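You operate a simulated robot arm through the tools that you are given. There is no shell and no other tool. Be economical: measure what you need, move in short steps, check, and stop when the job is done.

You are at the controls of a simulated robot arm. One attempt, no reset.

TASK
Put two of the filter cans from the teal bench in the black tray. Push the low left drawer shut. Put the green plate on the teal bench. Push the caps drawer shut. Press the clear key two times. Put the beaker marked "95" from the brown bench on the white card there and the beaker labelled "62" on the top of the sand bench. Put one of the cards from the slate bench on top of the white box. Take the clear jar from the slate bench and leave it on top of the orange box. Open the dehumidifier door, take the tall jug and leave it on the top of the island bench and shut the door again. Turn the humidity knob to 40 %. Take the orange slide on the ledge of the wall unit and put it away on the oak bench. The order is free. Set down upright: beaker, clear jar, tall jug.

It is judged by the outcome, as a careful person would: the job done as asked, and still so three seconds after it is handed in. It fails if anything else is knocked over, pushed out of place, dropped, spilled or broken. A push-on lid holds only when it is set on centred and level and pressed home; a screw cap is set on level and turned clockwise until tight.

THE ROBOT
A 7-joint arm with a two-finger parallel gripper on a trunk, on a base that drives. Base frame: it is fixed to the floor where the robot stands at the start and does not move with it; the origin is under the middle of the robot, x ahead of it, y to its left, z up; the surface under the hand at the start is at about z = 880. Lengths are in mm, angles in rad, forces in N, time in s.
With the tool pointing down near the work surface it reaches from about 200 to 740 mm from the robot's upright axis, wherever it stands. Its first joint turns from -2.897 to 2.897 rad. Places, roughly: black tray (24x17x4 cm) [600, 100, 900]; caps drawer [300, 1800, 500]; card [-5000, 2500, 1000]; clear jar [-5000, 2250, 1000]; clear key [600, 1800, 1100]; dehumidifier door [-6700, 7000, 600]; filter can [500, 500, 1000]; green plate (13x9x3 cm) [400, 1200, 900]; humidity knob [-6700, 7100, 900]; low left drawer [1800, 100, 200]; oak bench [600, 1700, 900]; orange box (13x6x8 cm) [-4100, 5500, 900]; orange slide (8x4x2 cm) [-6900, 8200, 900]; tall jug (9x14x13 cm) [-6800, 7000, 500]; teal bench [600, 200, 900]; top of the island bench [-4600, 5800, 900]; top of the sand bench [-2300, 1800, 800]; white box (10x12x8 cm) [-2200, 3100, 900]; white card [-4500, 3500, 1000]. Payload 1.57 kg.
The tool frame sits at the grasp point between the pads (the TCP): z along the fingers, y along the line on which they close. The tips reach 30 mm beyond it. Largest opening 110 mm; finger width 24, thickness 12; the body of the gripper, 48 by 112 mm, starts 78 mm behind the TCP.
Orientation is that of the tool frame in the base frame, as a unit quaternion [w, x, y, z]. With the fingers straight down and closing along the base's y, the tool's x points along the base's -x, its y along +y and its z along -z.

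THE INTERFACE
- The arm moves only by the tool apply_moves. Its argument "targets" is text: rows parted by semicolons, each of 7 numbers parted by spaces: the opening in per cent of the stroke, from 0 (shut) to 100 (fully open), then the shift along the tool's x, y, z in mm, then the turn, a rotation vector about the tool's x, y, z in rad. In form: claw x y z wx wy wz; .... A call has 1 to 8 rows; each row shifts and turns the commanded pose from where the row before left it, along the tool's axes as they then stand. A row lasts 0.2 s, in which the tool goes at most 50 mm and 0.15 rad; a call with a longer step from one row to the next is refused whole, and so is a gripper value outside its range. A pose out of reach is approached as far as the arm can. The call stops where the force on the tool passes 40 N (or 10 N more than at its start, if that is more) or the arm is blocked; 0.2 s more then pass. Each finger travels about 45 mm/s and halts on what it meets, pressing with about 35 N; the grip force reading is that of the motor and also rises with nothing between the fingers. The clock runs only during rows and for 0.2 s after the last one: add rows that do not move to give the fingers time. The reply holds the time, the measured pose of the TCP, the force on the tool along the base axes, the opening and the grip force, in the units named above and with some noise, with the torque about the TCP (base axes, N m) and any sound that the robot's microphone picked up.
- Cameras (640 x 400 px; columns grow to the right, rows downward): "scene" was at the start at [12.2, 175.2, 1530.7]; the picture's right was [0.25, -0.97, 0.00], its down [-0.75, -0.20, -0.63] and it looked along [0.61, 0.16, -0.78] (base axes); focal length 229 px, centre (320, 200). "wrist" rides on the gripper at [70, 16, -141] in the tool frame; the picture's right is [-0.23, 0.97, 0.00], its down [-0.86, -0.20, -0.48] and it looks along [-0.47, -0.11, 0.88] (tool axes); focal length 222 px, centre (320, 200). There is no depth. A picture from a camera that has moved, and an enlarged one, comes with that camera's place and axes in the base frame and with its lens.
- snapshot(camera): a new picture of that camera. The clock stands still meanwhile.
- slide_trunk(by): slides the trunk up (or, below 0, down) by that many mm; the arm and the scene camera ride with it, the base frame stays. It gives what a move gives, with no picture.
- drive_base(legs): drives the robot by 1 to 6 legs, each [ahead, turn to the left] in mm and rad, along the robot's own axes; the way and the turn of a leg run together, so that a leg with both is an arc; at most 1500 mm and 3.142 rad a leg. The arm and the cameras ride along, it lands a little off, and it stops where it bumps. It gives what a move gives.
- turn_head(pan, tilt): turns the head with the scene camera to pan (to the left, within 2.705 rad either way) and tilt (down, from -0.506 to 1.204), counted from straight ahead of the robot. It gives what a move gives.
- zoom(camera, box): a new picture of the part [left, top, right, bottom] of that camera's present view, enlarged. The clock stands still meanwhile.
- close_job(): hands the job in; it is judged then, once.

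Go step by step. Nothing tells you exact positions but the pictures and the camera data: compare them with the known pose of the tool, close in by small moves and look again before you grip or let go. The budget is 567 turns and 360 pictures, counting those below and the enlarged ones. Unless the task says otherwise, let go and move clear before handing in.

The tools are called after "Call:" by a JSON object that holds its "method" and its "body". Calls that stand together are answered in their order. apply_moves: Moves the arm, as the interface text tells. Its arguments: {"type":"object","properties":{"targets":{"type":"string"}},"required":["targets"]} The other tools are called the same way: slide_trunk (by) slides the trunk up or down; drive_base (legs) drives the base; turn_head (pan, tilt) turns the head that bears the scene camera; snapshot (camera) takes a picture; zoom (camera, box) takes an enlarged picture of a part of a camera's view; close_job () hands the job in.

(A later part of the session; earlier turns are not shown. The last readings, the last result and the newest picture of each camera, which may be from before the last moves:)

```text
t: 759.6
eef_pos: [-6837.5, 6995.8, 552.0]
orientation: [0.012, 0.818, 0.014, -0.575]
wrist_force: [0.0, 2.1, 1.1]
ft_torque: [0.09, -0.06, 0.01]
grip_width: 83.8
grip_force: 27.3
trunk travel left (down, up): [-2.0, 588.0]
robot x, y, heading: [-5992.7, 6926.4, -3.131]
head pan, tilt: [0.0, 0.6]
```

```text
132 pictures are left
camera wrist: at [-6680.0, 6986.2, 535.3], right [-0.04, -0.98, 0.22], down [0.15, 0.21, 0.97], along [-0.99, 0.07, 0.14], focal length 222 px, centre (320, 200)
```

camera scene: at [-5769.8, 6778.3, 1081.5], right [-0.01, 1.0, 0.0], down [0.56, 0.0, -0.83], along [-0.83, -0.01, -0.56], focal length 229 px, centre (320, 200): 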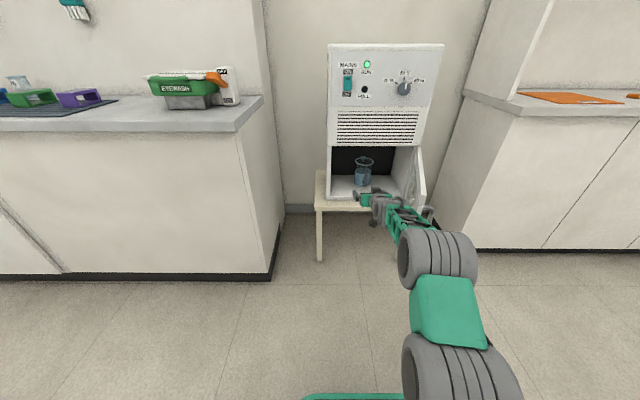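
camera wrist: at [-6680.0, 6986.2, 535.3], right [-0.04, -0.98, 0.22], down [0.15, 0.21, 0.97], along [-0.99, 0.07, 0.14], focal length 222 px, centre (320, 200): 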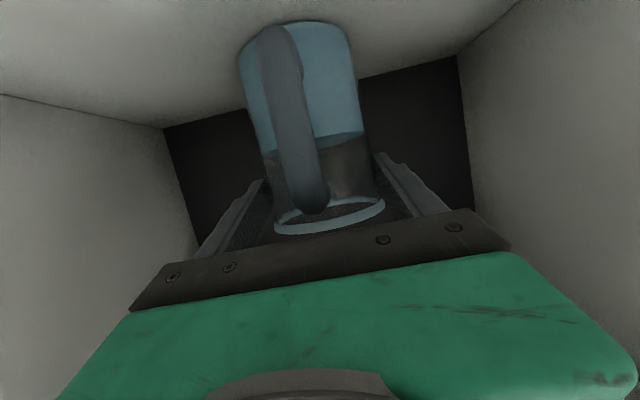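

The jug is gripped at 84 mm. I tighten, lift with the trunk and check.

Call:
{"method": "apply_moves", "body": {"targets": "60 0 0 0 0 0 0; 50 0 0 0 0 0 0; 50 0 0 0 0 0 0; 50 0 0 0 0 0 0"}}

Call:
{"method": "slide_trunk", "body": {"by": 20}}

Call:
{"method": "snapshot", "body": {"camera": "wrist"}}

Call:
{"method": "zoom", "body": {"camera": "scene", "box": [310, 110, 450, 250]}}

```text
t: 760.6
eef_pos: [-6836.9, 6996.0, 552.8]
orientation: [0.011, 0.818, 0.014, -0.575]
wrist_force: [-0.3, 2.1, 2.3]
ft_torque: [0.09, -0.07, 0.0]
grip_width: 83.8
grip_force: 34.9
trunk travel left (down, up): [-2.0, 588.0]
robot x, y, heading: [-5993.3, 6928.0, -3.134]
head pan, tilt: [0.0, 0.6]
```

```text
t: 761.3
eef_pos: [-6837.7, 6996.7, 570.6]
orientation: [0.012, 0.819, 0.015, -0.574]
wrist_force: [0.2, -0.9, -4.8]
ft_torque: [0.01, 0.03, -0.03]
grip_width: 83.9
grip_force: 34.8
trunk travel left (down, up): [-22.0, 568.0]
robot x, y, heading: [-5990.2, 6930.5, -3.131]
head pan, tilt: [0.0, 0.6]
```

```text
131 pictures are left
camera wrist: at [-6680.0, 6985.5, 554.0], right [-0.04, -0.98, 0.22], down [0.15, 0.21, 0.97], along [-0.99, 0.07, 0.14], focal length 222 px, centre (320, 200)
```

wrist: 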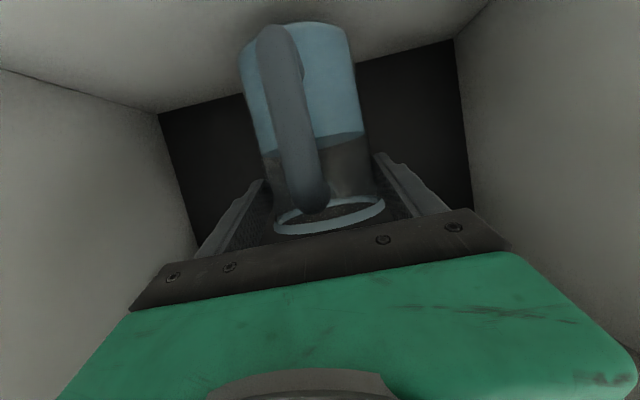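

```text
2.86 times, centred on (380, 180) of scene
camera zoom: at [-6019.6, 6776.1, 1101.5], right [-0.01, 1.0, 0.0], down [0.57, 0.01, -0.82], along [-0.82, -0.01, -0.57], focal length 654 px, centre (149, 257)
```

zoom: 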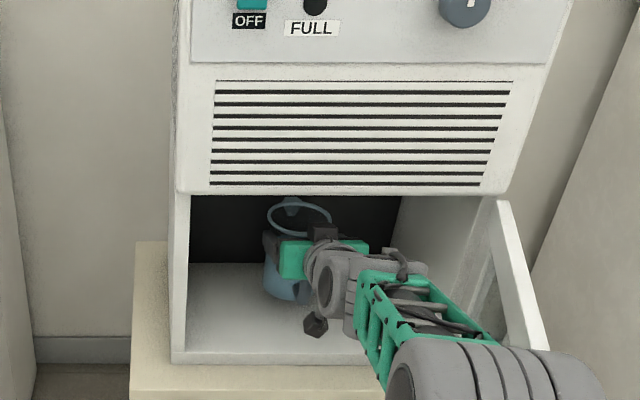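

Lifted. A little higher, then I back out straight.

Call:
{"method": "slide_trunk", "body": {"by": 20}}

Call:
{"method": "drive_base", "body": {"legs": [[-450, 0]]}}

Call:
{"method": "snapshot", "body": {"camera": "scene"}}

Call:
{"method": "snapshot", "body": {"camera": "wrist"}}

```text
t: 762.0
eef_pos: [-6836.6, 6996.7, 590.5]
orientation: [0.011, 0.819, 0.014, -0.574]
wrist_force: [-1.6, -0.2, -5.4]
ft_torque: [0.0, 0.03, -0.02]
grip_width: 83.8
grip_force: 35.3
trunk travel left (down, up): [-42.0, 548.0]
robot x, y, heading: [-5994.1, 6926.9, -3.132]
head pan, tilt: [0.0, 0.6]
```

```text
t: 764.7
eef_pos: [-6383.4, 7005.7, 590.6]
orientation: [0.009, 0.819, 0.011, -0.574]
wrist_force: [0.3, -0.4, -4.9]
ft_torque: [0.03, 0.0, 0.0]
grip_width: 83.5
grip_force: 34.9
trunk travel left (down, up): [-42.0, 548.0]
robot x, y, heading: [-5537.6, 6935.4, -3.136]
head pan, tilt: [0.0, 0.6]
```

```text
129 pictures are left
camera scene: at [-5568.0, 6778.8, 1121.5], right [0.0, 1.0, 0.0], down [0.57, 0.0, -0.82], along [-0.82, 0.0, -0.57], focal length 229 px, centre (320, 200)
```

scene: 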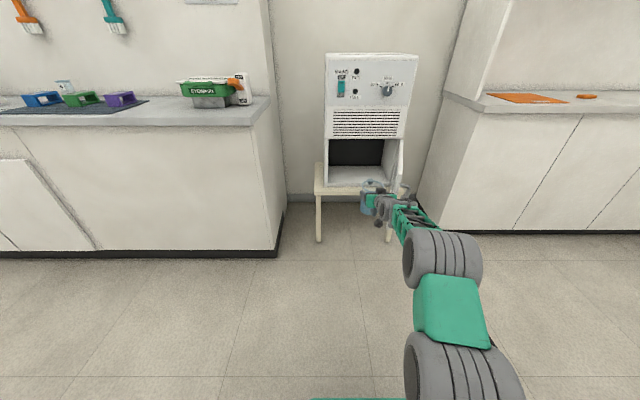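

```text
128 pictures are left
camera wrist: at [-6226.9, 6993.4, 574.7], right [-0.05, -0.98, 0.22], down [0.15, 0.21, 0.97], along [-0.99, 0.08, 0.14], focal length 222 px, centre (320, 200)
```

wrist: 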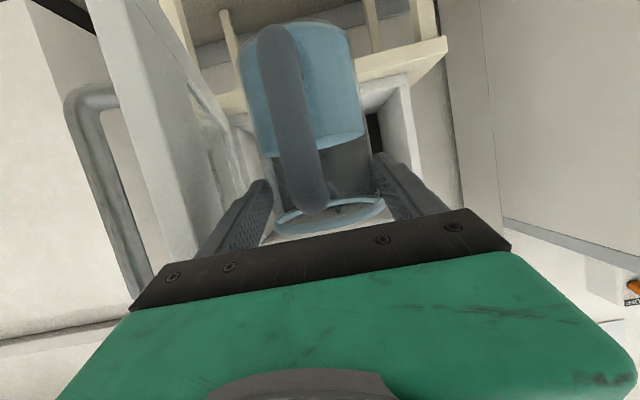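

The jug is out. I back away, raise it, and reverse to the north of the island bench to set it on the free strip near its north-east corner.

Call:
{"method": "drive_base", "body": {"legs": [[-150, 0], [0, 0.32]]}}

Call:
{"method": "slide_trunk", "body": {"by": 400}}

Call:
{"method": "slide_trunk", "body": {"by": 100}}

Call:
{"method": "drive_base", "body": {"legs": [[-1434, 0], [0, 1.245]]}}

Call:
{"method": "turn_head", "body": {"pan": 0.0, "tilt": 0.5}}

Call:
{"method": "snapshot", "body": {"camera": "scene"}}

Call:
{"method": "snapshot", "body": {"camera": "wrist"}}

```text
t: 767.1
eef_pos: [-6213.6, 6731.2, 590.2]
orientation: [0.102, 0.806, 0.144, -0.565]
wrist_force: [-0.6, -0.2, -4.4]
ft_torque: [0.0, 0.01, -0.01]
grip_width: 83.7
grip_force: 35.1
trunk travel left (down, up): [-42.0, 548.0]
robot x, y, heading: [-5389.2, 6934.8, -2.815]
head pan, tilt: [0.0, 0.6]
```

```text
t: 770.9
eef_pos: [-6213.7, 6731.3, 990.3]
orientation: [0.102, 0.806, 0.143, -0.566]
wrist_force: [-0.4, -0.9, -4.6]
ft_torque: [0.0, 0.01, 0.02]
grip_width: 83.7
grip_force: 35.2
trunk travel left (down, up): [-442.0, 148.0]
robot x, y, heading: [-5387.0, 6931.0, -2.817]
head pan, tilt: [0.0, 0.6]
```

```text
t: 772.2
eef_pos: [-6214.9, 6731.2, 1090.6]
orientation: [0.102, 0.807, 0.143, -0.564]
wrist_force: [-0.3, 0.4, -4.7]
ft_torque: [-0.01, 0.04, -0.02]
grip_width: 83.5
grip_force: 35.3
trunk travel left (down, up): [-542.0, 48.0]
robot x, y, heading: [-5385.1, 6934.1, -2.812]
head pan, tilt: [0.0, 0.6]
```

```text
t: 782.3
eef_pos: [-4145.1, 6534.8, 1091.5]
orientation: [0.407, 0.579, 0.579, -0.405]
wrist_force: [-0.5, 0.0, -5.7]
ft_torque: [-0.05, 0.01, -0.01]
grip_width: 83.6
grip_force: 34.9
trunk travel left (down, up): [-542.0, 48.0]
robot x, y, heading: [-4052.6, 7380.8, -1.599]
head pan, tilt: [0.0, 0.6]
```

```text
t: 783.0
eef_pos: [-4144.6, 6537.0, 1090.9]
orientation: [0.408, 0.578, 0.58, -0.404]
wrist_force: [-0.3, -0.9, -4.4]
ft_torque: [0.01, -0.02, 0.01]
grip_width: 83.7
grip_force: 35.4
trunk travel left (down, up): [-542.0, 48.0]
robot x, y, heading: [-4048.1, 7381.0, -1.599]
head pan, tilt: [0.0, 0.499]
```

```text
127 pictures are left
camera scene: at [-3898.8, 7345.9, 1630.6], right [-1.0, 0.02, 0.0], down [0.01, 0.48, -0.88], along [-0.02, -0.88, -0.48], focal length 229 px, centre (320, 200)
```

scene: 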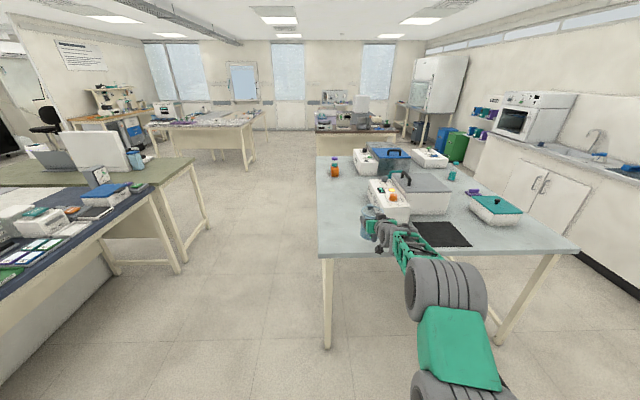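

```text
126 pictures are left
camera wrist: at [-4129.7, 6693.2, 1074.1], right [0.97, -0.07, 0.22], down [-0.2, 0.16, 0.97], along [-0.11, -0.98, 0.14], focal length 222 px, centre (320, 200)
```

wrist: 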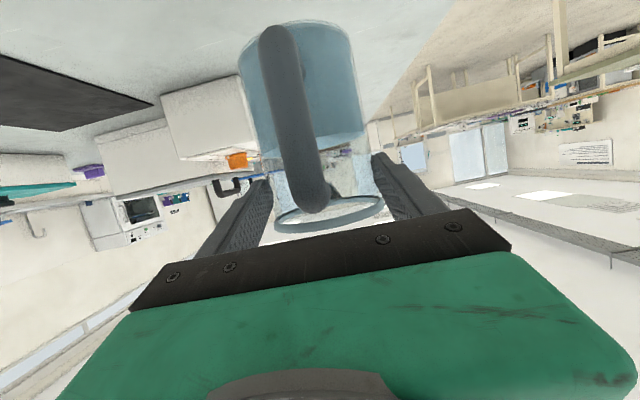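

There is free bench near the NE corner. I shift the jug to x≈-4060 and drive forward 125.

Call:
{"method": "apply_moves", "body": {"targets": "50 0 15 0 0 0 0; 50 0 20 0 0 0 0; 50 0 20 0 0 0 0; 50 0 20 0 0 0 0; 50 0 10 0 0 0 0; 50 0 0 0 0 0 0"}}

Call:
{"method": "drive_base", "body": {"legs": [[125, 0]]}}

Call:
{"method": "turn_head", "body": {"pan": 0.0, "tilt": 0.7}}

Call:
{"method": "snapshot", "body": {"camera": "scene"}}

```text
t: 784.4
eef_pos: [-4060.7, 6536.6, 1091.9]
orientation: [0.407, 0.578, 0.58, -0.404]
wrist_force: [-1.2, 0.2, -5.4]
ft_torque: [-0.01, 0.01, 0.03]
grip_width: 83.7
grip_force: 35.4
trunk travel left (down, up): [-542.0, 48.0]
robot x, y, heading: [-4048.3, 7380.8, -1.592]
head pan, tilt: [0.0, 0.499]
```

```text
t: 785.6
eef_pos: [-4063.0, 6412.0, 1091.0]
orientation: [0.407, 0.578, 0.58, -0.404]
wrist_force: [-0.3, -1.0, -5.9]
ft_torque: [-0.01, 0.01, -0.02]
grip_width: 83.8
grip_force: 35.5
trunk travel left (down, up): [-542.0, 48.0]
robot x, y, heading: [-4053.2, 7254.3, -1.594]
head pan, tilt: [0.0, 0.499]
```

```text
t: 786.4
eef_pos: [-4063.9, 6413.2, 1091.5]
orientation: [0.408, 0.578, 0.581, -0.404]
wrist_force: [-0.3, 0.1, -5.2]
ft_torque: [0.0, 0.01, 0.0]
grip_width: 83.9
grip_force: 34.9
trunk travel left (down, up): [-542.0, 48.0]
robot x, y, heading: [-4052.9, 7260.6, -1.596]
head pan, tilt: [0.0, 0.7]
```

```text
125 pictures are left
camera scene: at [-3901.4, 7227.4, 1612.9], right [-1.0, 0.02, 0.0], down [0.01, 0.64, -0.77], along [-0.02, -0.76, -0.64], focal length 229 px, centre (320, 200)
```

scene: 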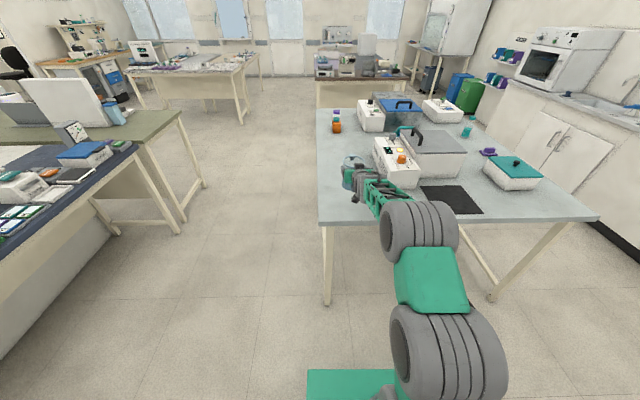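

Call:
{"method": "slide_trunk", "body": {"by": -92}}

Call:
{"method": "zoom", "body": {"camera": "scene", "box": [290, 120, 430, 240]}}

Call:
{"method": "snapshot", "body": {"camera": "wrist"}}

```text
t: 787.6
eef_pos: [-4063.2, 6412.9, 1000.6]
orientation: [0.407, 0.579, 0.58, -0.404]
wrist_force: [-0.3, 0.5, -5.2]
ft_torque: [-0.05, 0.02, -0.01]
grip_width: 83.7
grip_force: 35.6
trunk travel left (down, up): [-450.0, 140.0]
robot x, y, heading: [-4055.5, 7255.5, -1.593]
head pan, tilt: [0.0, 0.7]
```

```text
3.33 times, centred on (360, 180) of scene
camera zoom: at [-3901.5, 7227.6, 1520.9], right [-1.0, 0.02, 0.0], down [0.01, 0.64, -0.76], along [-0.02, -0.76, -0.64], focal length 762 px, centre (187, 267)
```

zoom: 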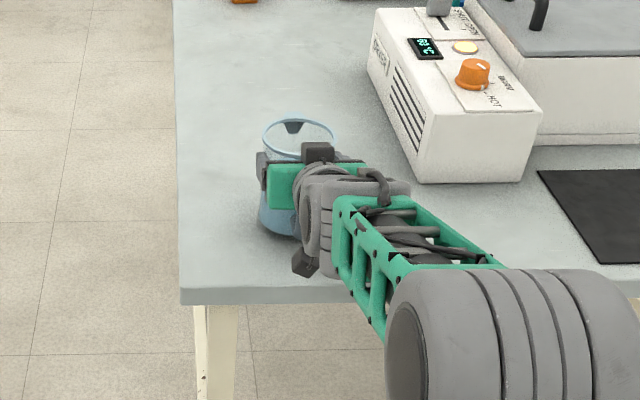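

```text
123 pictures are left
camera wrist: at [-4047.6, 6570.1, 983.5], right [0.97, -0.07, 0.22], down [-0.2, 0.16, 0.97], along [-0.1, -0.98, 0.14], focal length 222 px, centre (320, 200)
```

wrist: 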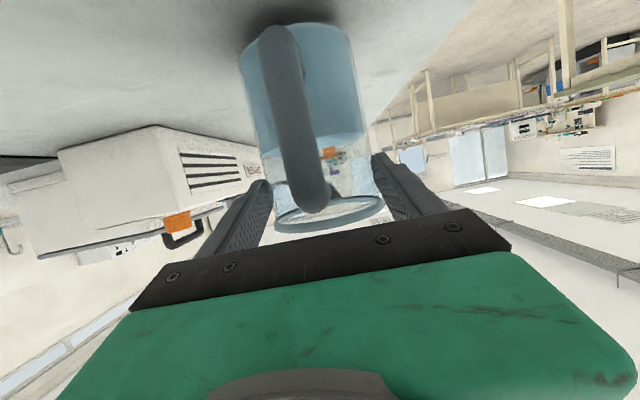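

Call:
{"method": "slide_trunk", "body": {"by": -11}}

Call:
{"method": "slide_trunk", "body": {"by": -4}}

```text
t: 788.2
eef_pos: [-4062.5, 6412.4, 989.5]
orientation: [0.407, 0.578, 0.581, -0.403]
wrist_force: [-0.1, -0.2, -4.3]
ft_torque: [0.04, 0.0, 0.03]
grip_width: 83.4
grip_force: 35.1
trunk travel left (down, up): [-439.0, 151.0]
robot x, y, heading: [-4052.0, 7256.1, -1.592]
head pan, tilt: [0.0, 0.7]
```

```text
t: 788.8
eef_pos: [-4063.1, 6413.0, 987.7]
orientation: [0.409, 0.577, 0.58, -0.405]
wrist_force: [0.2, 0.7, 1.1]
ft_torque: [0.12, -0.02, 0.02]
grip_width: 83.7
grip_force: 35.6
trunk travel left (down, up): [-435.0, 155.0]
robot x, y, heading: [-4052.1, 7255.7, -1.594]
head pan, tilt: [0.0, 0.7]
```

The bench now carries it. I open the fingers and back straight out.

Call:
{"method": "slide_trunk", "body": {"by": -1}}

Call:
{"method": "apply_moves", "body": {"targets": "80 0 0 0 0 0 0; 90 0 0 0 0 0 0; 100 0 0 0 0 0 0; 100 0 0 0 0 0 0; 100 0 0 0 0 0 0"}}

Call:
{"method": "snapshot", "body": {"camera": "wrist"}}

```text
t: 789.3
eef_pos: [-4062.7, 6413.2, 987.6]
orientation: [0.41, 0.576, 0.58, -0.405]
wrist_force: [-0.4, -0.2, 8.7]
ft_torque: [0.1, 0.0, 0.02]
grip_width: 83.5
grip_force: 35.2
trunk travel left (down, up): [-434.0, 156.0]
robot x, y, heading: [-4053.5, 7257.4, -1.593]
head pan, tilt: [0.0, 0.7]
```

```text
t: 790.5
eef_pos: [-4062.4, 6413.6, 984.9]
orientation: [0.407, 0.578, 0.58, -0.404]
wrist_force: [-0.4, 0.1, -0.4]
ft_torque: [0.01, -0.02, 0.01]
grip_width: 110.1
grip_force: 0.1
trunk travel left (down, up): [-434.0, 156.0]
robot x, y, heading: [-4053.2, 7256.3, -1.595]
head pan, tilt: [0.0, 0.7]
```

```text
122 pictures are left
camera wrist: at [-4047.6, 6570.4, 967.7], right [0.97, -0.07, 0.22], down [-0.2, 0.16, 0.97], along [-0.1, -0.98, 0.14], focal length 222 px, centre (320, 200)
```

wrist: 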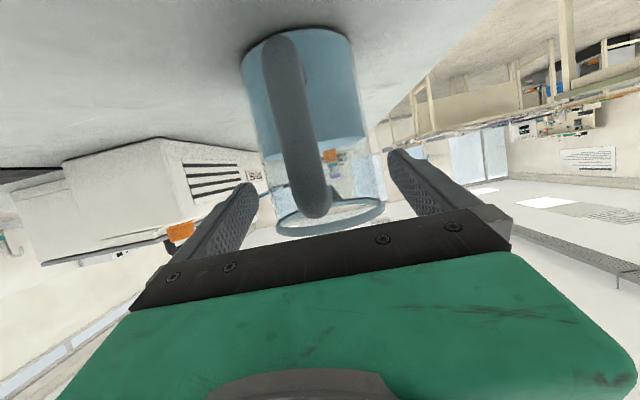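

Call:
{"method": "drive_base", "body": {"legs": [[-200, 0]]}}

Call:
{"method": "snapshot", "body": {"camera": "scene"}}

```text
t: 792.0
eef_pos: [-4060.8, 6607.2, 984.4]
orientation: [0.408, 0.578, 0.579, -0.405]
wrist_force: [0.3, -0.8, 0.1]
ft_torque: [-0.02, 0.0, 0.01]
grip_width: 110.2
grip_force: 0.0
trunk travel left (down, up): [-434.0, 156.0]
robot x, y, heading: [-4051.8, 7446.8, -1.596]
head pan, tilt: [0.0, 0.7]
```

```text
121 pictures are left
camera scene: at [-3896.8, 7420.8, 1504.9], right [-1.0, 0.03, 0.0], down [0.02, 0.64, -0.76], along [-0.02, -0.76, -0.64], focal length 229 px, centre (320, 200)
```

scene: 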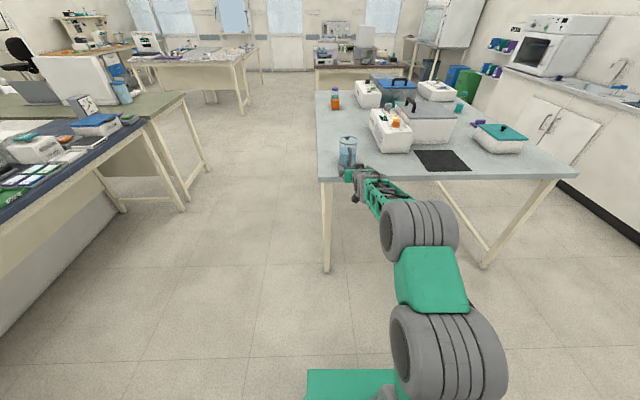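

The jug stands upright on the island bench. Next I return to shut the door: first pushing it from its right side.

Call:
{"method": "apply_moves", "body": {"targets": "50 0 0 0 0 0 0; 0 0 0 0 0 0 0; 0 0 0 0 0 0 0; 0 0 0 0 0 0 0"}}

Call:
{"method": "drive_base", "body": {"legs": [[0, -1.427], [1300, 0], [0, -0.118]]}}

Call:
{"method": "slide_trunk", "body": {"by": -385}}

Call:
{"method": "turn_head", "body": {"pan": 0.0, "tilt": 0.6}}

Call:
{"method": "snapshot", "body": {"camera": "scene"}}

Call:
{"method": "snapshot", "body": {"camera": "wrist"}}

```text
t: 793.0
eef_pos: [-4061.0, 6606.2, 984.7]
orientation: [0.407, 0.579, 0.58, -0.404]
wrist_force: [-0.6, 0.3, 0.1]
ft_torque: [-0.03, 0.0, 0.01]
grip_width: 24.0
grip_force: 0.7
trunk travel left (down, up): [-434.0, 156.0]
robot x, y, heading: [-4049.0, 7445.6, -1.597]
head pan, tilt: [0.0, 0.7]
```

```text
t: 803.5
eef_pos: [-6150.6, 7320.1, 985.6]
orientation: [0.004, 0.819, 0.004, -0.573]
wrist_force: [0.4, 0.4, 0.5]
ft_torque: [0.02, -0.01, -0.01]
grip_width: 0.1
grip_force: 21.4
trunk travel left (down, up): [-434.0, 156.0]
robot x, y, heading: [-5311.4, 7317.7, 3.124]
head pan, tilt: [0.0, 0.7]
```

```text
t: 807.2
eef_pos: [-6151.7, 7319.1, 599.6]
orientation: [0.004, 0.819, 0.004, -0.574]
wrist_force: [0.1, 0.2, 0.1]
ft_torque: [0.02, 0.04, 0.0]
grip_width: 0.1
grip_force: 21.4
trunk travel left (down, up): [-49.0, 541.0]
robot x, y, heading: [-5307.8, 7314.4, 3.127]
head pan, tilt: [0.0, 0.7]
```

```text
t: 807.9
eef_pos: [-6151.2, 7319.3, 600.1]
orientation: [0.005, 0.819, 0.005, -0.573]
wrist_force: [0.3, -0.2, -0.3]
ft_torque: [-0.02, 0.0, -0.01]
grip_width: 0.0
grip_force: 21.5
trunk travel left (down, up): [-49.0, 541.0]
robot x, y, heading: [-5310.9, 7314.9, 3.126]
head pan, tilt: [0.0, 0.6]
```

```text
120 pictures are left
camera scene: at [-5341.7, 7163.0, 1128.5], right [0.02, 1.0, 0.0], down [0.57, -0.01, -0.82], along [-0.82, 0.01, -0.57], focal length 229 px, centre (320, 200)
```

scene: 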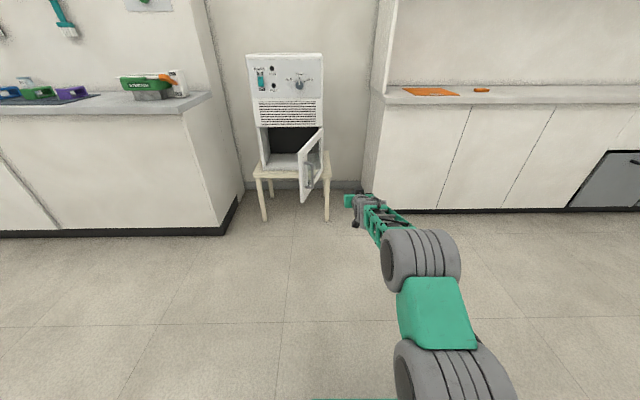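

```text
119 pictures are left
camera wrist: at [-5994.7, 7305.4, 582.8], right [-0.07, -0.97, 0.22], down [0.16, 0.2, 0.97], along [-0.99, 0.1, 0.14], focal length 222 px, centre (320, 200)
```

wrist: 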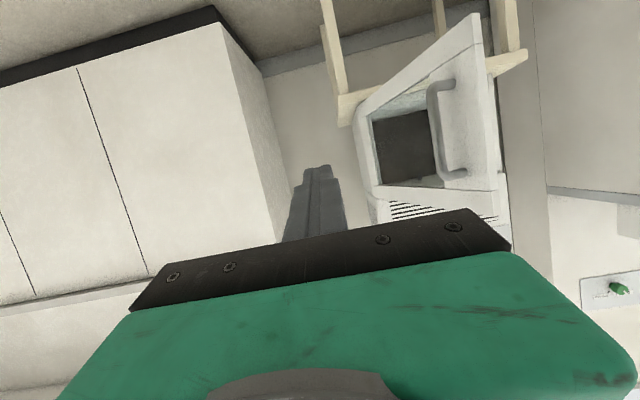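

The door stands ~73° open. I drive the fist to its right side, then swing left.

Call:
{"method": "drive_base", "body": {"legs": [[285, 0]]}}

Call:
{"method": "drive_base", "body": {"legs": [[20, 0.2]]}}

Call:
{"method": "snapshot", "body": {"camera": "scene"}}

Call:
{"method": "snapshot", "body": {"camera": "wrist"}}

```text
t: 809.9
eef_pos: [-6432.2, 7323.1, 599.9]
orientation: [0.006, 0.819, 0.006, -0.574]
wrist_force: [0.6, 1.0, 0.3]
ft_torque: [0.02, 0.0, 0.02]
grip_width: 0.0
grip_force: 21.6
trunk travel left (down, up): [-49.0, 541.0]
robot x, y, heading: [-5590.5, 7318.8, 3.131]
head pan, tilt: [0.0, 0.6]
```

```text
t: 811.0
eef_pos: [-6437.0, 7150.3, 600.7]
orientation: [0.063, 0.815, 0.088, -0.569]
wrist_force: [0.3, -0.1, 0.1]
ft_torque: [0.01, -0.02, -0.03]
grip_width: 0.0
grip_force: 20.9
trunk travel left (down, up): [-49.0, 541.0]
robot x, y, heading: [-5608.6, 7319.0, -2.952]
head pan, tilt: [0.0, 0.6]
```

```text
118 pictures are left
camera scene: at [-5611.9, 7162.6, 1128.5], right [-0.19, 0.98, 0.0], down [0.56, 0.11, -0.83], along [-0.81, -0.15, -0.56], focal length 229 px, centre (320, 200)
```

scene: 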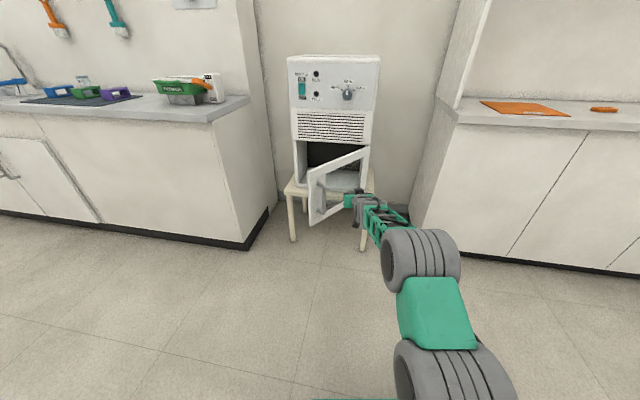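

```text
117 pictures are left
camera wrist: at [-6280.3, 7168.5, 582.7], right [0.13, -0.97, 0.22], down [0.11, 0.23, 0.97], along [-0.98, -0.1, 0.14], focal length 222 px, centre (320, 200)
```

wrist: 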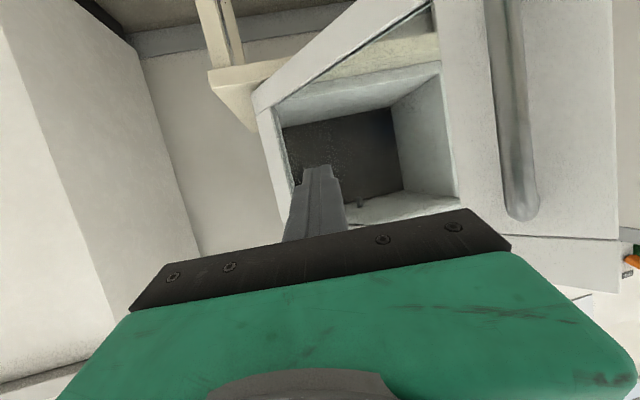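

The door has swung to ~40°. I turn a little more left and then push straight in.

Call:
{"method": "drive_base", "body": {"legs": [[0, 0.13], [60, -0.05]]}}

Call:
{"method": "snapshot", "body": {"camera": "scene"}}

Call:
{"method": "snapshot", "body": {"camera": "wrist"}}

```text
t: 812.6
eef_pos: [-6477.1, 7070.0, 599.8]
orientation: [0.085, 0.81, 0.119, -0.568]
wrist_force: [0.7, 0.1, 0.1]
ft_torque: [0.0, 0.04, -0.04]
grip_width: 0.0
grip_force: 21.5
trunk travel left (down, up): [-49.0, 541.0]
robot x, y, heading: [-5671.7, 7299.0, -2.879]
head pan, tilt: [0.0, 0.6]
```

```text
116 pictures are left
camera scene: at [-5656.2, 7146.2, 1128.5], right [-0.26, 0.96, 0.0], down [0.55, 0.15, -0.83], along [-0.8, -0.22, -0.56], focal length 229 px, centre (320, 200)
```

scene: 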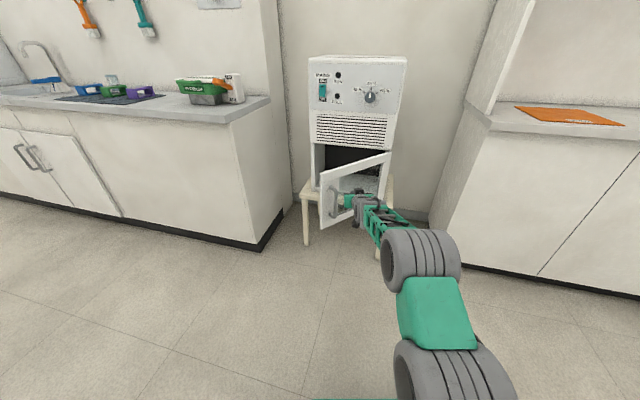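

```text
115 pictures are left
camera wrist: at [-6323.1, 7099.8, 582.7], right [0.21, -0.95, 0.22], down [0.09, 0.24, 0.97], along [-0.97, -0.18, 0.14], focal length 222 px, centre (320, 200)
```

wrist: 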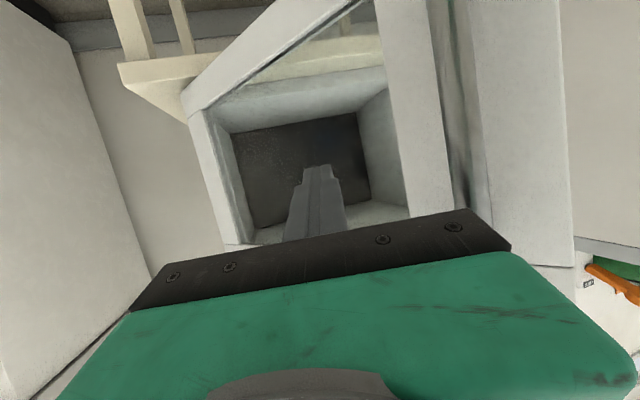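

Call:
{"method": "drive_base", "body": {"legs": [[0, 0.1], [70, -0.03]]}}

Call:
{"method": "snapshot", "body": {"camera": "scene"}}

Call:
{"method": "snapshot", "body": {"camera": "wrist"}}

```text
t: 814.1
eef_pos: [-6526.0, 6989.4, 599.3]
orientation: [0.106, 0.805, 0.148, -0.564]
wrist_force: [-0.6, -0.6, 0.1]
ft_torque: [0.0, -0.02, 0.01]
grip_width: 0.2
grip_force: 21.6
trunk travel left (down, up): [-49.0, 541.0]
robot x, y, heading: [-5736.2, 7278.5, -2.804]
head pan, tilt: [0.0, 0.6]
```

```text
114 pictures are left
camera scene: at [-5710.8, 7123.4, 1128.5], right [-0.33, 0.94, 0.0], down [0.53, 0.19, -0.83], along [-0.78, -0.27, -0.56], focal length 229 px, centre (320, 200)
```

scene: 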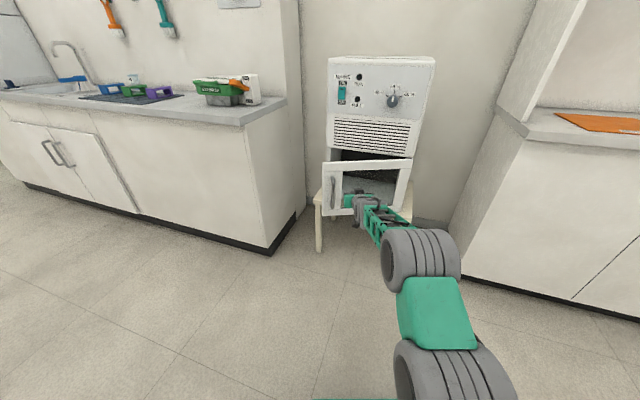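

```text
113 pictures are left
camera wrist: at [-6372.9, 7030.7, 582.7], right [0.27, -0.94, 0.22], down [0.08, 0.24, 0.97], along [-0.96, -0.25, 0.14], focal length 222 px, centre (320, 200)
```

wrist: 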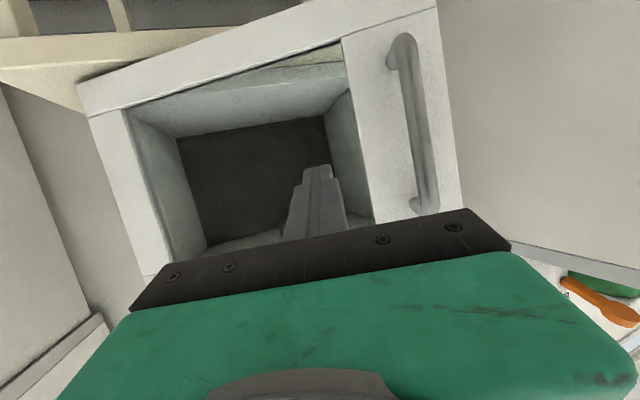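

Call:
{"method": "drive_base", "body": {"legs": [[0, 0.055], [50, -0.01]]}}

Call:
{"method": "snapshot", "body": {"camera": "wrist"}}

```text
t: 815.4
eef_pos: [-6557.0, 6934.8, 599.2]
orientation: [0.117, 0.802, 0.165, -0.561]
wrist_force: [-0.3, 0.0, -0.5]
ft_torque: [-0.03, -0.03, -0.04]
grip_width: 0.0
grip_force: 21.1
trunk travel left (down, up): [-49.0, 541.0]
robot x, y, heading: [-5780.6, 7260.6, -2.76]
head pan, tilt: [0.0, 0.6]
```

```text
112 pictures are left
camera wrist: at [-6407.3, 6982.8, 582.7], right [0.32, -0.92, 0.22], down [0.06, 0.25, 0.97], along [-0.95, -0.29, 0.14], focal length 222 px, centre (320, 200)
```

wrist: 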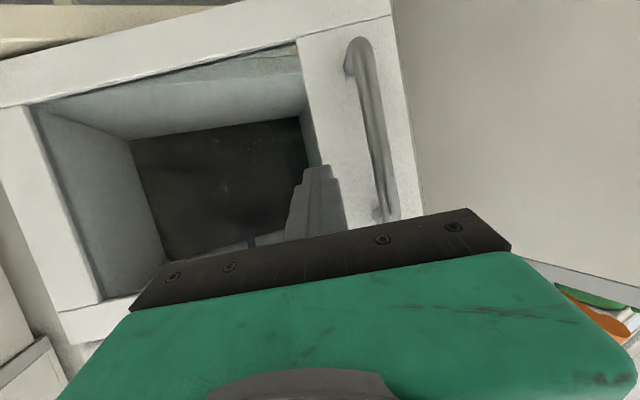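

Call:
{"method": "drive_base", "body": {"legs": [[60, -0.025]]}}

Call:
{"method": "drive_base", "body": {"legs": [[40, -0.015]]}}

Call:
{"method": "snapshot", "body": {"camera": "wrist"}}

Call:
{"method": "snapshot", "body": {"camera": "scene"}}

```text
t: 816.4
eef_pos: [-6621.6, 6932.5, 600.1]
orientation: [0.112, 0.804, 0.158, -0.562]
wrist_force: [0.2, -0.3, -0.2]
ft_torque: [-0.04, 0.01, -0.02]
grip_width: 0.3
grip_force: 21.3
trunk travel left (down, up): [-49.0, 541.0]
robot x, y, heading: [-5838.9, 7236.8, -2.783]
head pan, tilt: [0.0, 0.6]
```

```text
t: 817.3
eef_pos: [-6663.5, 6928.2, 600.0]
orientation: [0.108, 0.805, 0.152, -0.563]
wrist_force: [-0.3, 0.0, 0.2]
ft_torque: [0.03, 0.02, -0.02]
grip_width: 0.0
grip_force: 20.8
trunk travel left (down, up): [-49.0, 541.0]
robot x, y, heading: [-5872.0, 7220.8, -2.798]
head pan, tilt: [0.0, 0.6]
```

```text
111 pictures are left
camera wrist: at [-6511.3, 6971.3, 582.6], right [0.28, -0.94, 0.22], down [0.07, 0.25, 0.97], along [-0.96, -0.26, 0.14], focal length 222 px, centre (320, 200)
```

wrist: 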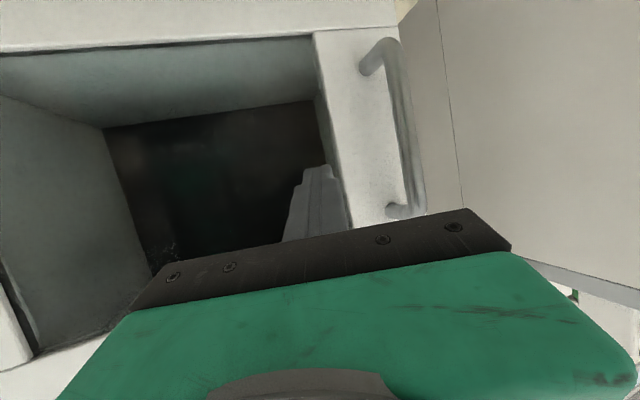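

```text
110 pictures are left
camera scene: at [-5849.8, 7069.0, 1128.5], right [-0.34, 0.94, 0.0], down [0.53, 0.19, -0.83], along [-0.78, -0.28, -0.56], focal length 229 px, centre (320, 200)
```

scene: 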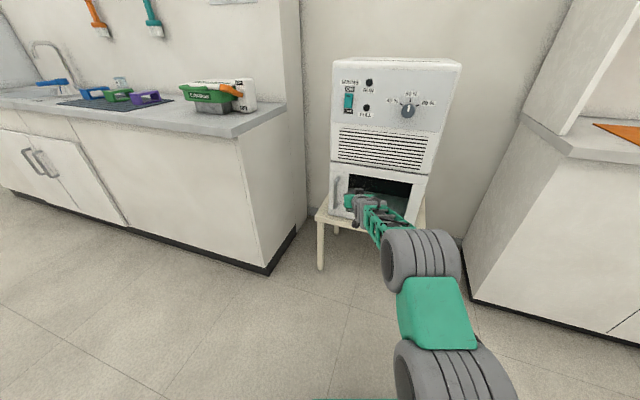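

Call:
{"method": "drive_base", "body": {"legs": [[20, -0.005]]}}

Call:
{"method": "drive_base", "body": {"legs": [[15, -0.003]]}}

Call:
{"method": "zoom", "body": {"camera": "scene", "box": [300, 130, 460, 250]}}

```text
t: 818.1
eef_pos: [-6676.1, 6926.7, 600.0]
orientation: [0.105, 0.806, 0.149, -0.563]
wrist_force: [13.8, 5.4, 3.9]
ft_torque: [-0.03, 0.16, -0.13]
grip_width: 0.3
grip_force: 21.4
trunk travel left (down, up): [-49.0, 541.0]
robot x, y, heading: [-5888.3, 7221.6, -2.802]
head pan, tilt: [0.0, 0.6]
stopped in leg 1: the force on the tool passed its limit at 79 N (the readings are from after the stop); the commanded pose is now the measured one
```

```text
t: 818.9
eef_pos: [-6676.1, 6927.7, 598.0]
orientation: [0.106, 0.807, 0.151, -0.561]
wrist_force: [24.5, 7.8, 8.8]
ft_torque: [-0.03, 0.28, -0.27]
grip_width: 0.0
grip_force: 21.4
trunk travel left (down, up): [-49.0, 541.0]
robot x, y, heading: [-5888.7, 7215.9, -2.802]
head pan, tilt: [0.0, 0.6]
stopped in leg 1: the force on the tool passed its limit at 73 N (the readings are from after the stop); the commanded pose is now the measured one
```

```text
3.33 times, centred on (380, 190) of scene
camera zoom: at [-5863.7, 7064.2, 1128.5], right [-0.33, 0.94, 0.0], down [0.53, 0.19, -0.83], along [-0.78, -0.28, -0.56], focal length 762 px, centre (120, 233)
```

zoom: 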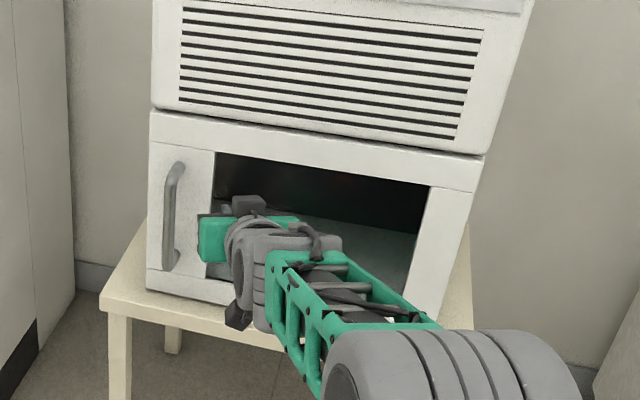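

The door is shut. I back off, square up, and prepare for the knob.

Call:
{"method": "drive_base", "body": {"legs": [[-350, 0], [0, -0.64], [-250, 0], [0, 0.3]]}}

Call:
{"method": "turn_head", "body": {"pan": 0.0, "tilt": 0.5}}

Call:
{"method": "snapshot", "body": {"camera": "scene"}}

```text
t: 825.3
eef_pos: [-6170.3, 7259.7, 596.0]
orientation: [0.002, 0.822, 0.001, -0.57]
wrist_force: [-0.4, -0.9, 0.3]
ft_torque: [0.02, 0.02, 0.0]
grip_width: 0.0
grip_force: 21.1
trunk travel left (down, up): [-49.0, 541.0]
robot x, y, heading: [-5331.3, 7252.4, 3.116]
head pan, tilt: [0.0, 0.6]
```

```text
t: 825.9
eef_pos: [-6170.5, 7259.8, 597.3]
orientation: [0.002, 0.822, 0.001, -0.57]
wrist_force: [0.1, 0.3, -0.2]
ft_torque: [0.03, -0.01, -0.01]
grip_width: 0.0
grip_force: 21.3
trunk travel left (down, up): [-49.0, 541.0]
robot x, y, heading: [-5330.2, 7251.3, 3.119]
head pan, tilt: [0.0, 0.499]
```

```text
108 pictures are left
camera scene: at [-5366.9, 7098.8, 1137.6], right [0.03, 1.0, 0.0], down [0.48, -0.01, -0.88], along [-0.88, 0.02, -0.48], focal length 229 px, centre (320, 200)
```

scene: 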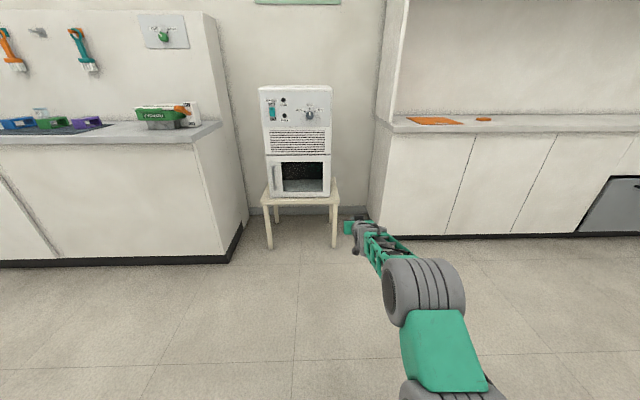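

Call:
{"method": "apply_moves", "body": {"targets": "30 -37 0 -8 0 -0.07 0; 50 -37 0 -8 0 -0.07 0; 55 -37 0 -6 0 -0.07 0; 55 -37 0 -4 0 -0.07 0; 55 -37 0 -2 0 -0.07 0; 55 0 0 0 0 0 0"}}

Call:
{"method": "drive_base", "body": {"legs": [[0, 0.36], [420, 0], [0, -0.337]]}}

Call:
{"method": "slide_trunk", "body": {"by": 150}}

Call:
{"method": "snapshot", "body": {"camera": "scene"}}

Call:
{"method": "snapshot", "body": {"camera": "wrist"}}

```text
t: 827.3
eef_pos: [-6182.5, 7259.7, 786.7]
orientation: [0.002, 0.709, 0.0, -0.705]
wrist_force: [0.5, -0.6, -0.1]
ft_torque: [0.01, 0.02, -0.06]
grip_width: 60.5
grip_force: 0.1
trunk travel left (down, up): [-49.0, 541.0]
robot x, y, heading: [-5328.0, 7253.6, 3.118]
head pan, tilt: [0.0, 0.499]
```

```text
t: 832.1
eef_pos: [-6585.2, 7131.5, 785.7]
orientation: [0.0, 0.71, -0.002, -0.705]
wrist_force: [0.4, 0.0, -0.1]
ft_torque: [-0.01, 0.01, 0.0]
grip_width: 60.4
grip_force: 0.0
trunk travel left (down, up): [-49.0, 541.0]
robot x, y, heading: [-5730.4, 7117.7, 3.107]
head pan, tilt: [0.0, 0.499]
```

```text
t: 833.9
eef_pos: [-6585.3, 7130.0, 934.9]
orientation: [0.001, 0.71, -0.001, -0.704]
wrist_force: [-0.4, 0.7, 0.2]
ft_torque: [0.01, 0.01, -0.01]
grip_width: 60.6
grip_force: 0.0
trunk travel left (down, up): [-199.0, 391.0]
robot x, y, heading: [-5732.8, 7118.4, 3.107]
head pan, tilt: [0.0, 0.499]
```

```text
107 pictures are left
camera scene: at [-5770.4, 6964.4, 1287.6], right [0.03, 1.0, 0.0], down [0.48, -0.02, -0.88], along [-0.88, 0.03, -0.48], focal length 229 px, centre (320, 200)
```

scene: 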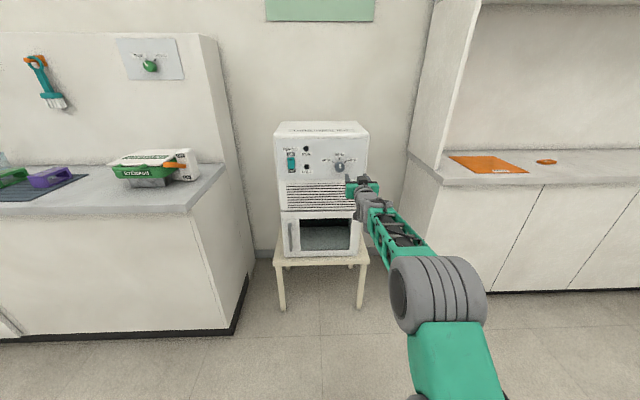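

```text
106 pictures are left
camera wrist: at [-6443.4, 7114.8, 866.4], right [0.0, -0.97, 0.23], down [0.47, 0.2, 0.86], along [-0.88, 0.11, 0.46], focal length 222 px, centre (320, 200)
```

wrist: 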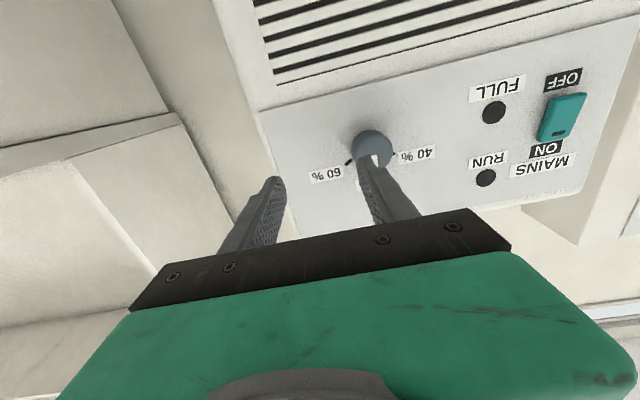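

The knob is at about y 7075, z 948. I shift over it and look again.

Call:
{"method": "apply_moves", "body": {"targets": "60 -6 28 0 0 0 0; 60 -6 27 0 0 0 0; 60 0 0 0 0 0 0"}}

Call:
{"method": "snapshot", "body": {"camera": "wrist"}}

Call:
{"method": "zoom", "body": {"camera": "scene", "box": [270, 110, 400, 220]}}

```text
t: 834.7
eef_pos: [-6586.9, 7075.3, 947.2]
orientation: [0.0, 0.709, -0.002, -0.705]
wrist_force: [0.0, 0.7, 0.1]
ft_torque: [-0.01, 0.03, 0.03]
grip_width: 66.4
grip_force: 0.1
trunk travel left (down, up): [-199.0, 391.0]
robot x, y, heading: [-5733.1, 7116.7, 3.112]
head pan, tilt: [0.0, 0.499]
```

```text
105 pictures are left
camera wrist: at [-6445.5, 7059.0, 879.0], right [0.0, -0.97, 0.23], down [0.47, 0.2, 0.86], along [-0.88, 0.11, 0.46], focal length 222 px, centre (320, 200)
```

wrist: 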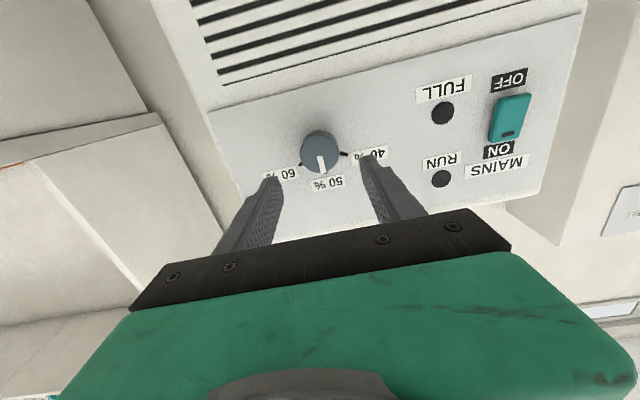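

```text
3.64 times, centred on (335, 165) of scene
camera zoom: at [-5770.4, 6964.3, 1287.6], right [0.03, 1.0, 0.0], down [0.48, -0.02, -0.88], along [-0.88, 0.03, -0.48], focal length 832 px, centre (266, 327)
```

zoom: 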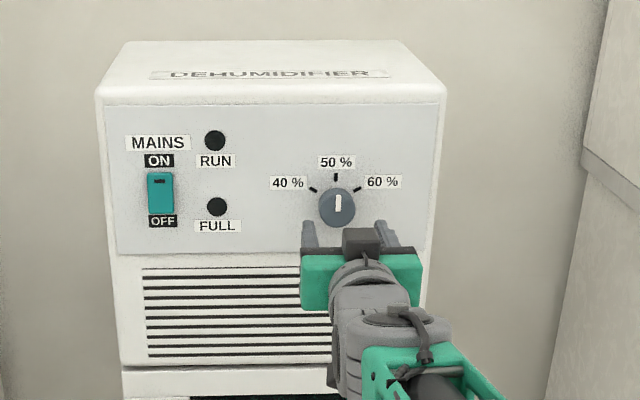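

Aligned. I move in.

Call:
{"method": "drive_base", "body": {"legs": [[45, 0]]}}

Call:
{"method": "snapshot", "body": {"camera": "wrist"}}

Call:
{"method": "zoom", "body": {"camera": "scene", "box": [270, 110, 400, 220]}}

```text
t: 835.6
eef_pos: [-6632.8, 7077.0, 948.2]
orientation: [0.001, 0.71, -0.001, -0.704]
wrist_force: [-0.3, -0.2, 0.4]
ft_torque: [-0.04, -0.03, -0.01]
grip_width: 66.1
grip_force: 0.0
trunk travel left (down, up): [-199.0, 391.0]
robot x, y, heading: [-5779.2, 7115.0, 3.114]
head pan, tilt: [0.0, 0.499]
```

```text
103 pictures are left
camera wrist: at [-6491.0, 7060.1, 878.9], right [0.0, -0.97, 0.23], down [0.47, 0.2, 0.86], along [-0.88, 0.11, 0.46], focal length 222 px, centre (320, 200)
```

wrist: 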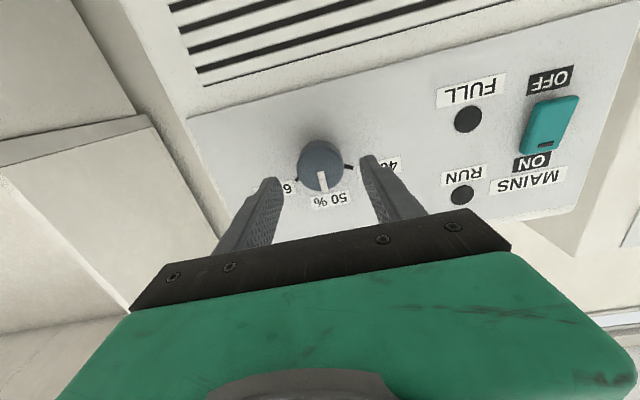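

```text
3.64 times, centred on (335, 165) of scene
camera zoom: at [-5815.8, 6965.8, 1287.6], right [0.03, 1.0, 0.0], down [0.48, -0.01, -0.88], along [-0.88, 0.03, -0.48], focal length 832 px, centre (266, 327)
```

zoom: 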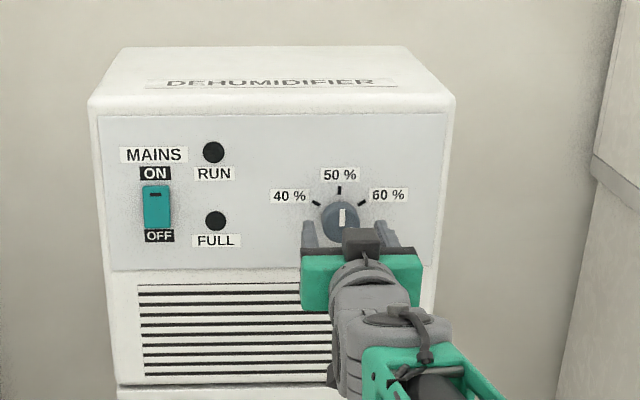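

Call:
{"method": "apply_moves", "body": {"targets": "60 5 -1 0 0 0 0; 60 0 0 0 0 0 0"}}

Call:
{"method": "drive_base", "body": {"legs": [[24, 0]]}}

Call:
{"method": "snapshot", "body": {"camera": "wrist"}}

Call:
{"method": "zoom", "body": {"camera": "scene", "box": [270, 110, 400, 220]}}

```text
t: 836.2
eef_pos: [-6632.8, 7077.0, 942.1]
orientation: [0.0, 0.71, -0.002, -0.704]
wrist_force: [0.8, 0.7, 0.1]
ft_torque: [0.0, 0.03, 0.01]
grip_width: 65.8
grip_force: 0.1
trunk travel left (down, up): [-199.0, 391.0]
robot x, y, heading: [-5777.4, 7118.7, 3.109]
head pan, tilt: [0.0, 0.499]
```

```text
t: 837.0
eef_pos: [-6656.8, 7077.8, 941.7]
orientation: [0.001, 0.71, -0.001, -0.704]
wrist_force: [-0.3, 1.3, -0.6]
ft_torque: [0.01, -0.02, -0.01]
grip_width: 65.9
grip_force: 0.0
trunk travel left (down, up): [-199.0, 391.0]
robot x, y, heading: [-5804.6, 7118.9, 3.108]
head pan, tilt: [0.0, 0.499]
```

```text
101 pictures are left
camera wrist: at [-6515.4, 7061.9, 874.2], right [0.0, -0.97, 0.23], down [0.47, 0.2, 0.86], along [-0.88, 0.11, 0.46], focal length 222 px, centre (320, 200)
```

wrist: 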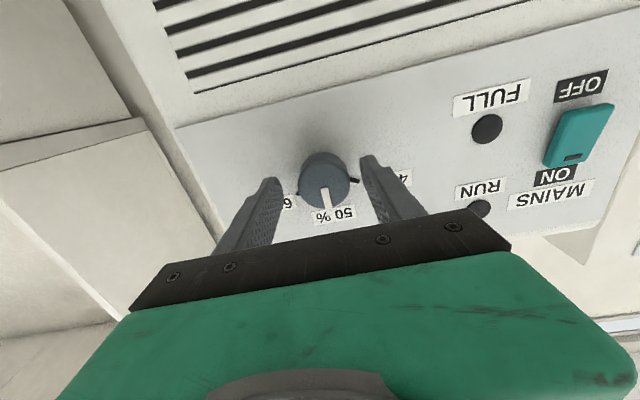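

```text
3.64 times, centred on (335, 165) of scene
camera zoom: at [-5840.2, 6966.6, 1287.6], right [0.03, 1.0, 0.0], down [0.48, -0.01, -0.88], along [-0.88, 0.03, -0.48], focal length 832 px, centre (266, 327)
```

zoom: 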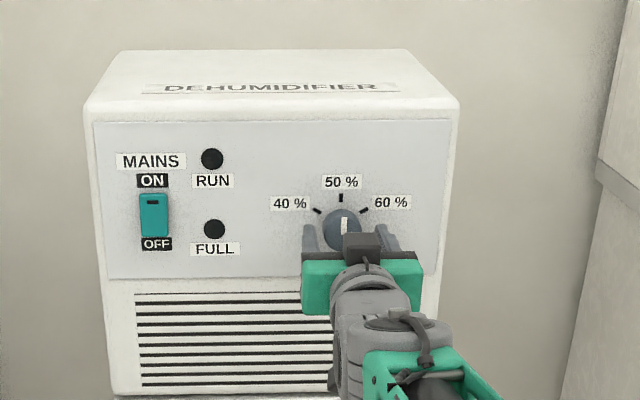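

The tips straddle the knob. I close on it.

Call:
{"method": "apply_moves", "body": {"targets": "50 3 1 0 0 0 0; 40 0 0 0 0 0 0; 30 0 0 0 0 0 0; 20 0 0 0 0 0 0; 10 0 0 0 0 0 0; 10 0 0 0 0 0 0"}}

Call:
{"method": "snapshot", "body": {"camera": "wrist"}}

```text
t: 838.4
eef_pos: [-6658.7, 7075.0, 938.6]
orientation: [0.001, 0.71, -0.001, -0.705]
wrist_force: [-0.2, -3.8, -1.3]
ft_torque: [0.04, 0.1, 0.56]
grip_width: 41.4
grip_force: 45.1
trunk travel left (down, up): [-199.0, 391.0]
robot x, y, heading: [-5800.0, 7115.8, 3.108]
head pan, tilt: [0.0, 0.499]
```

```text
99 pictures are left
camera wrist: at [-6515.7, 7059.7, 870.8], right [0.0, -0.97, 0.23], down [0.47, 0.2, 0.86], along [-0.88, 0.11, 0.46], focal length 222 px, centre (320, 200)
```

wrist: 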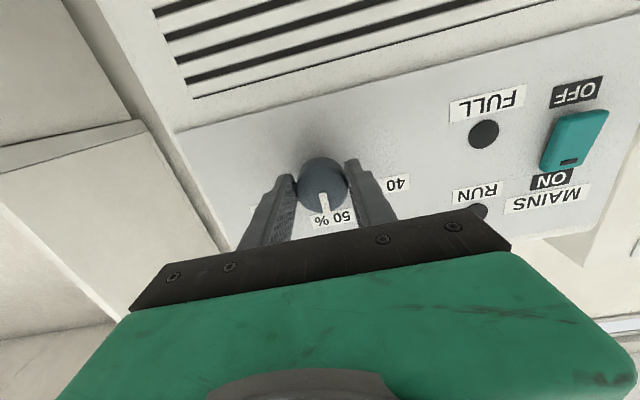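

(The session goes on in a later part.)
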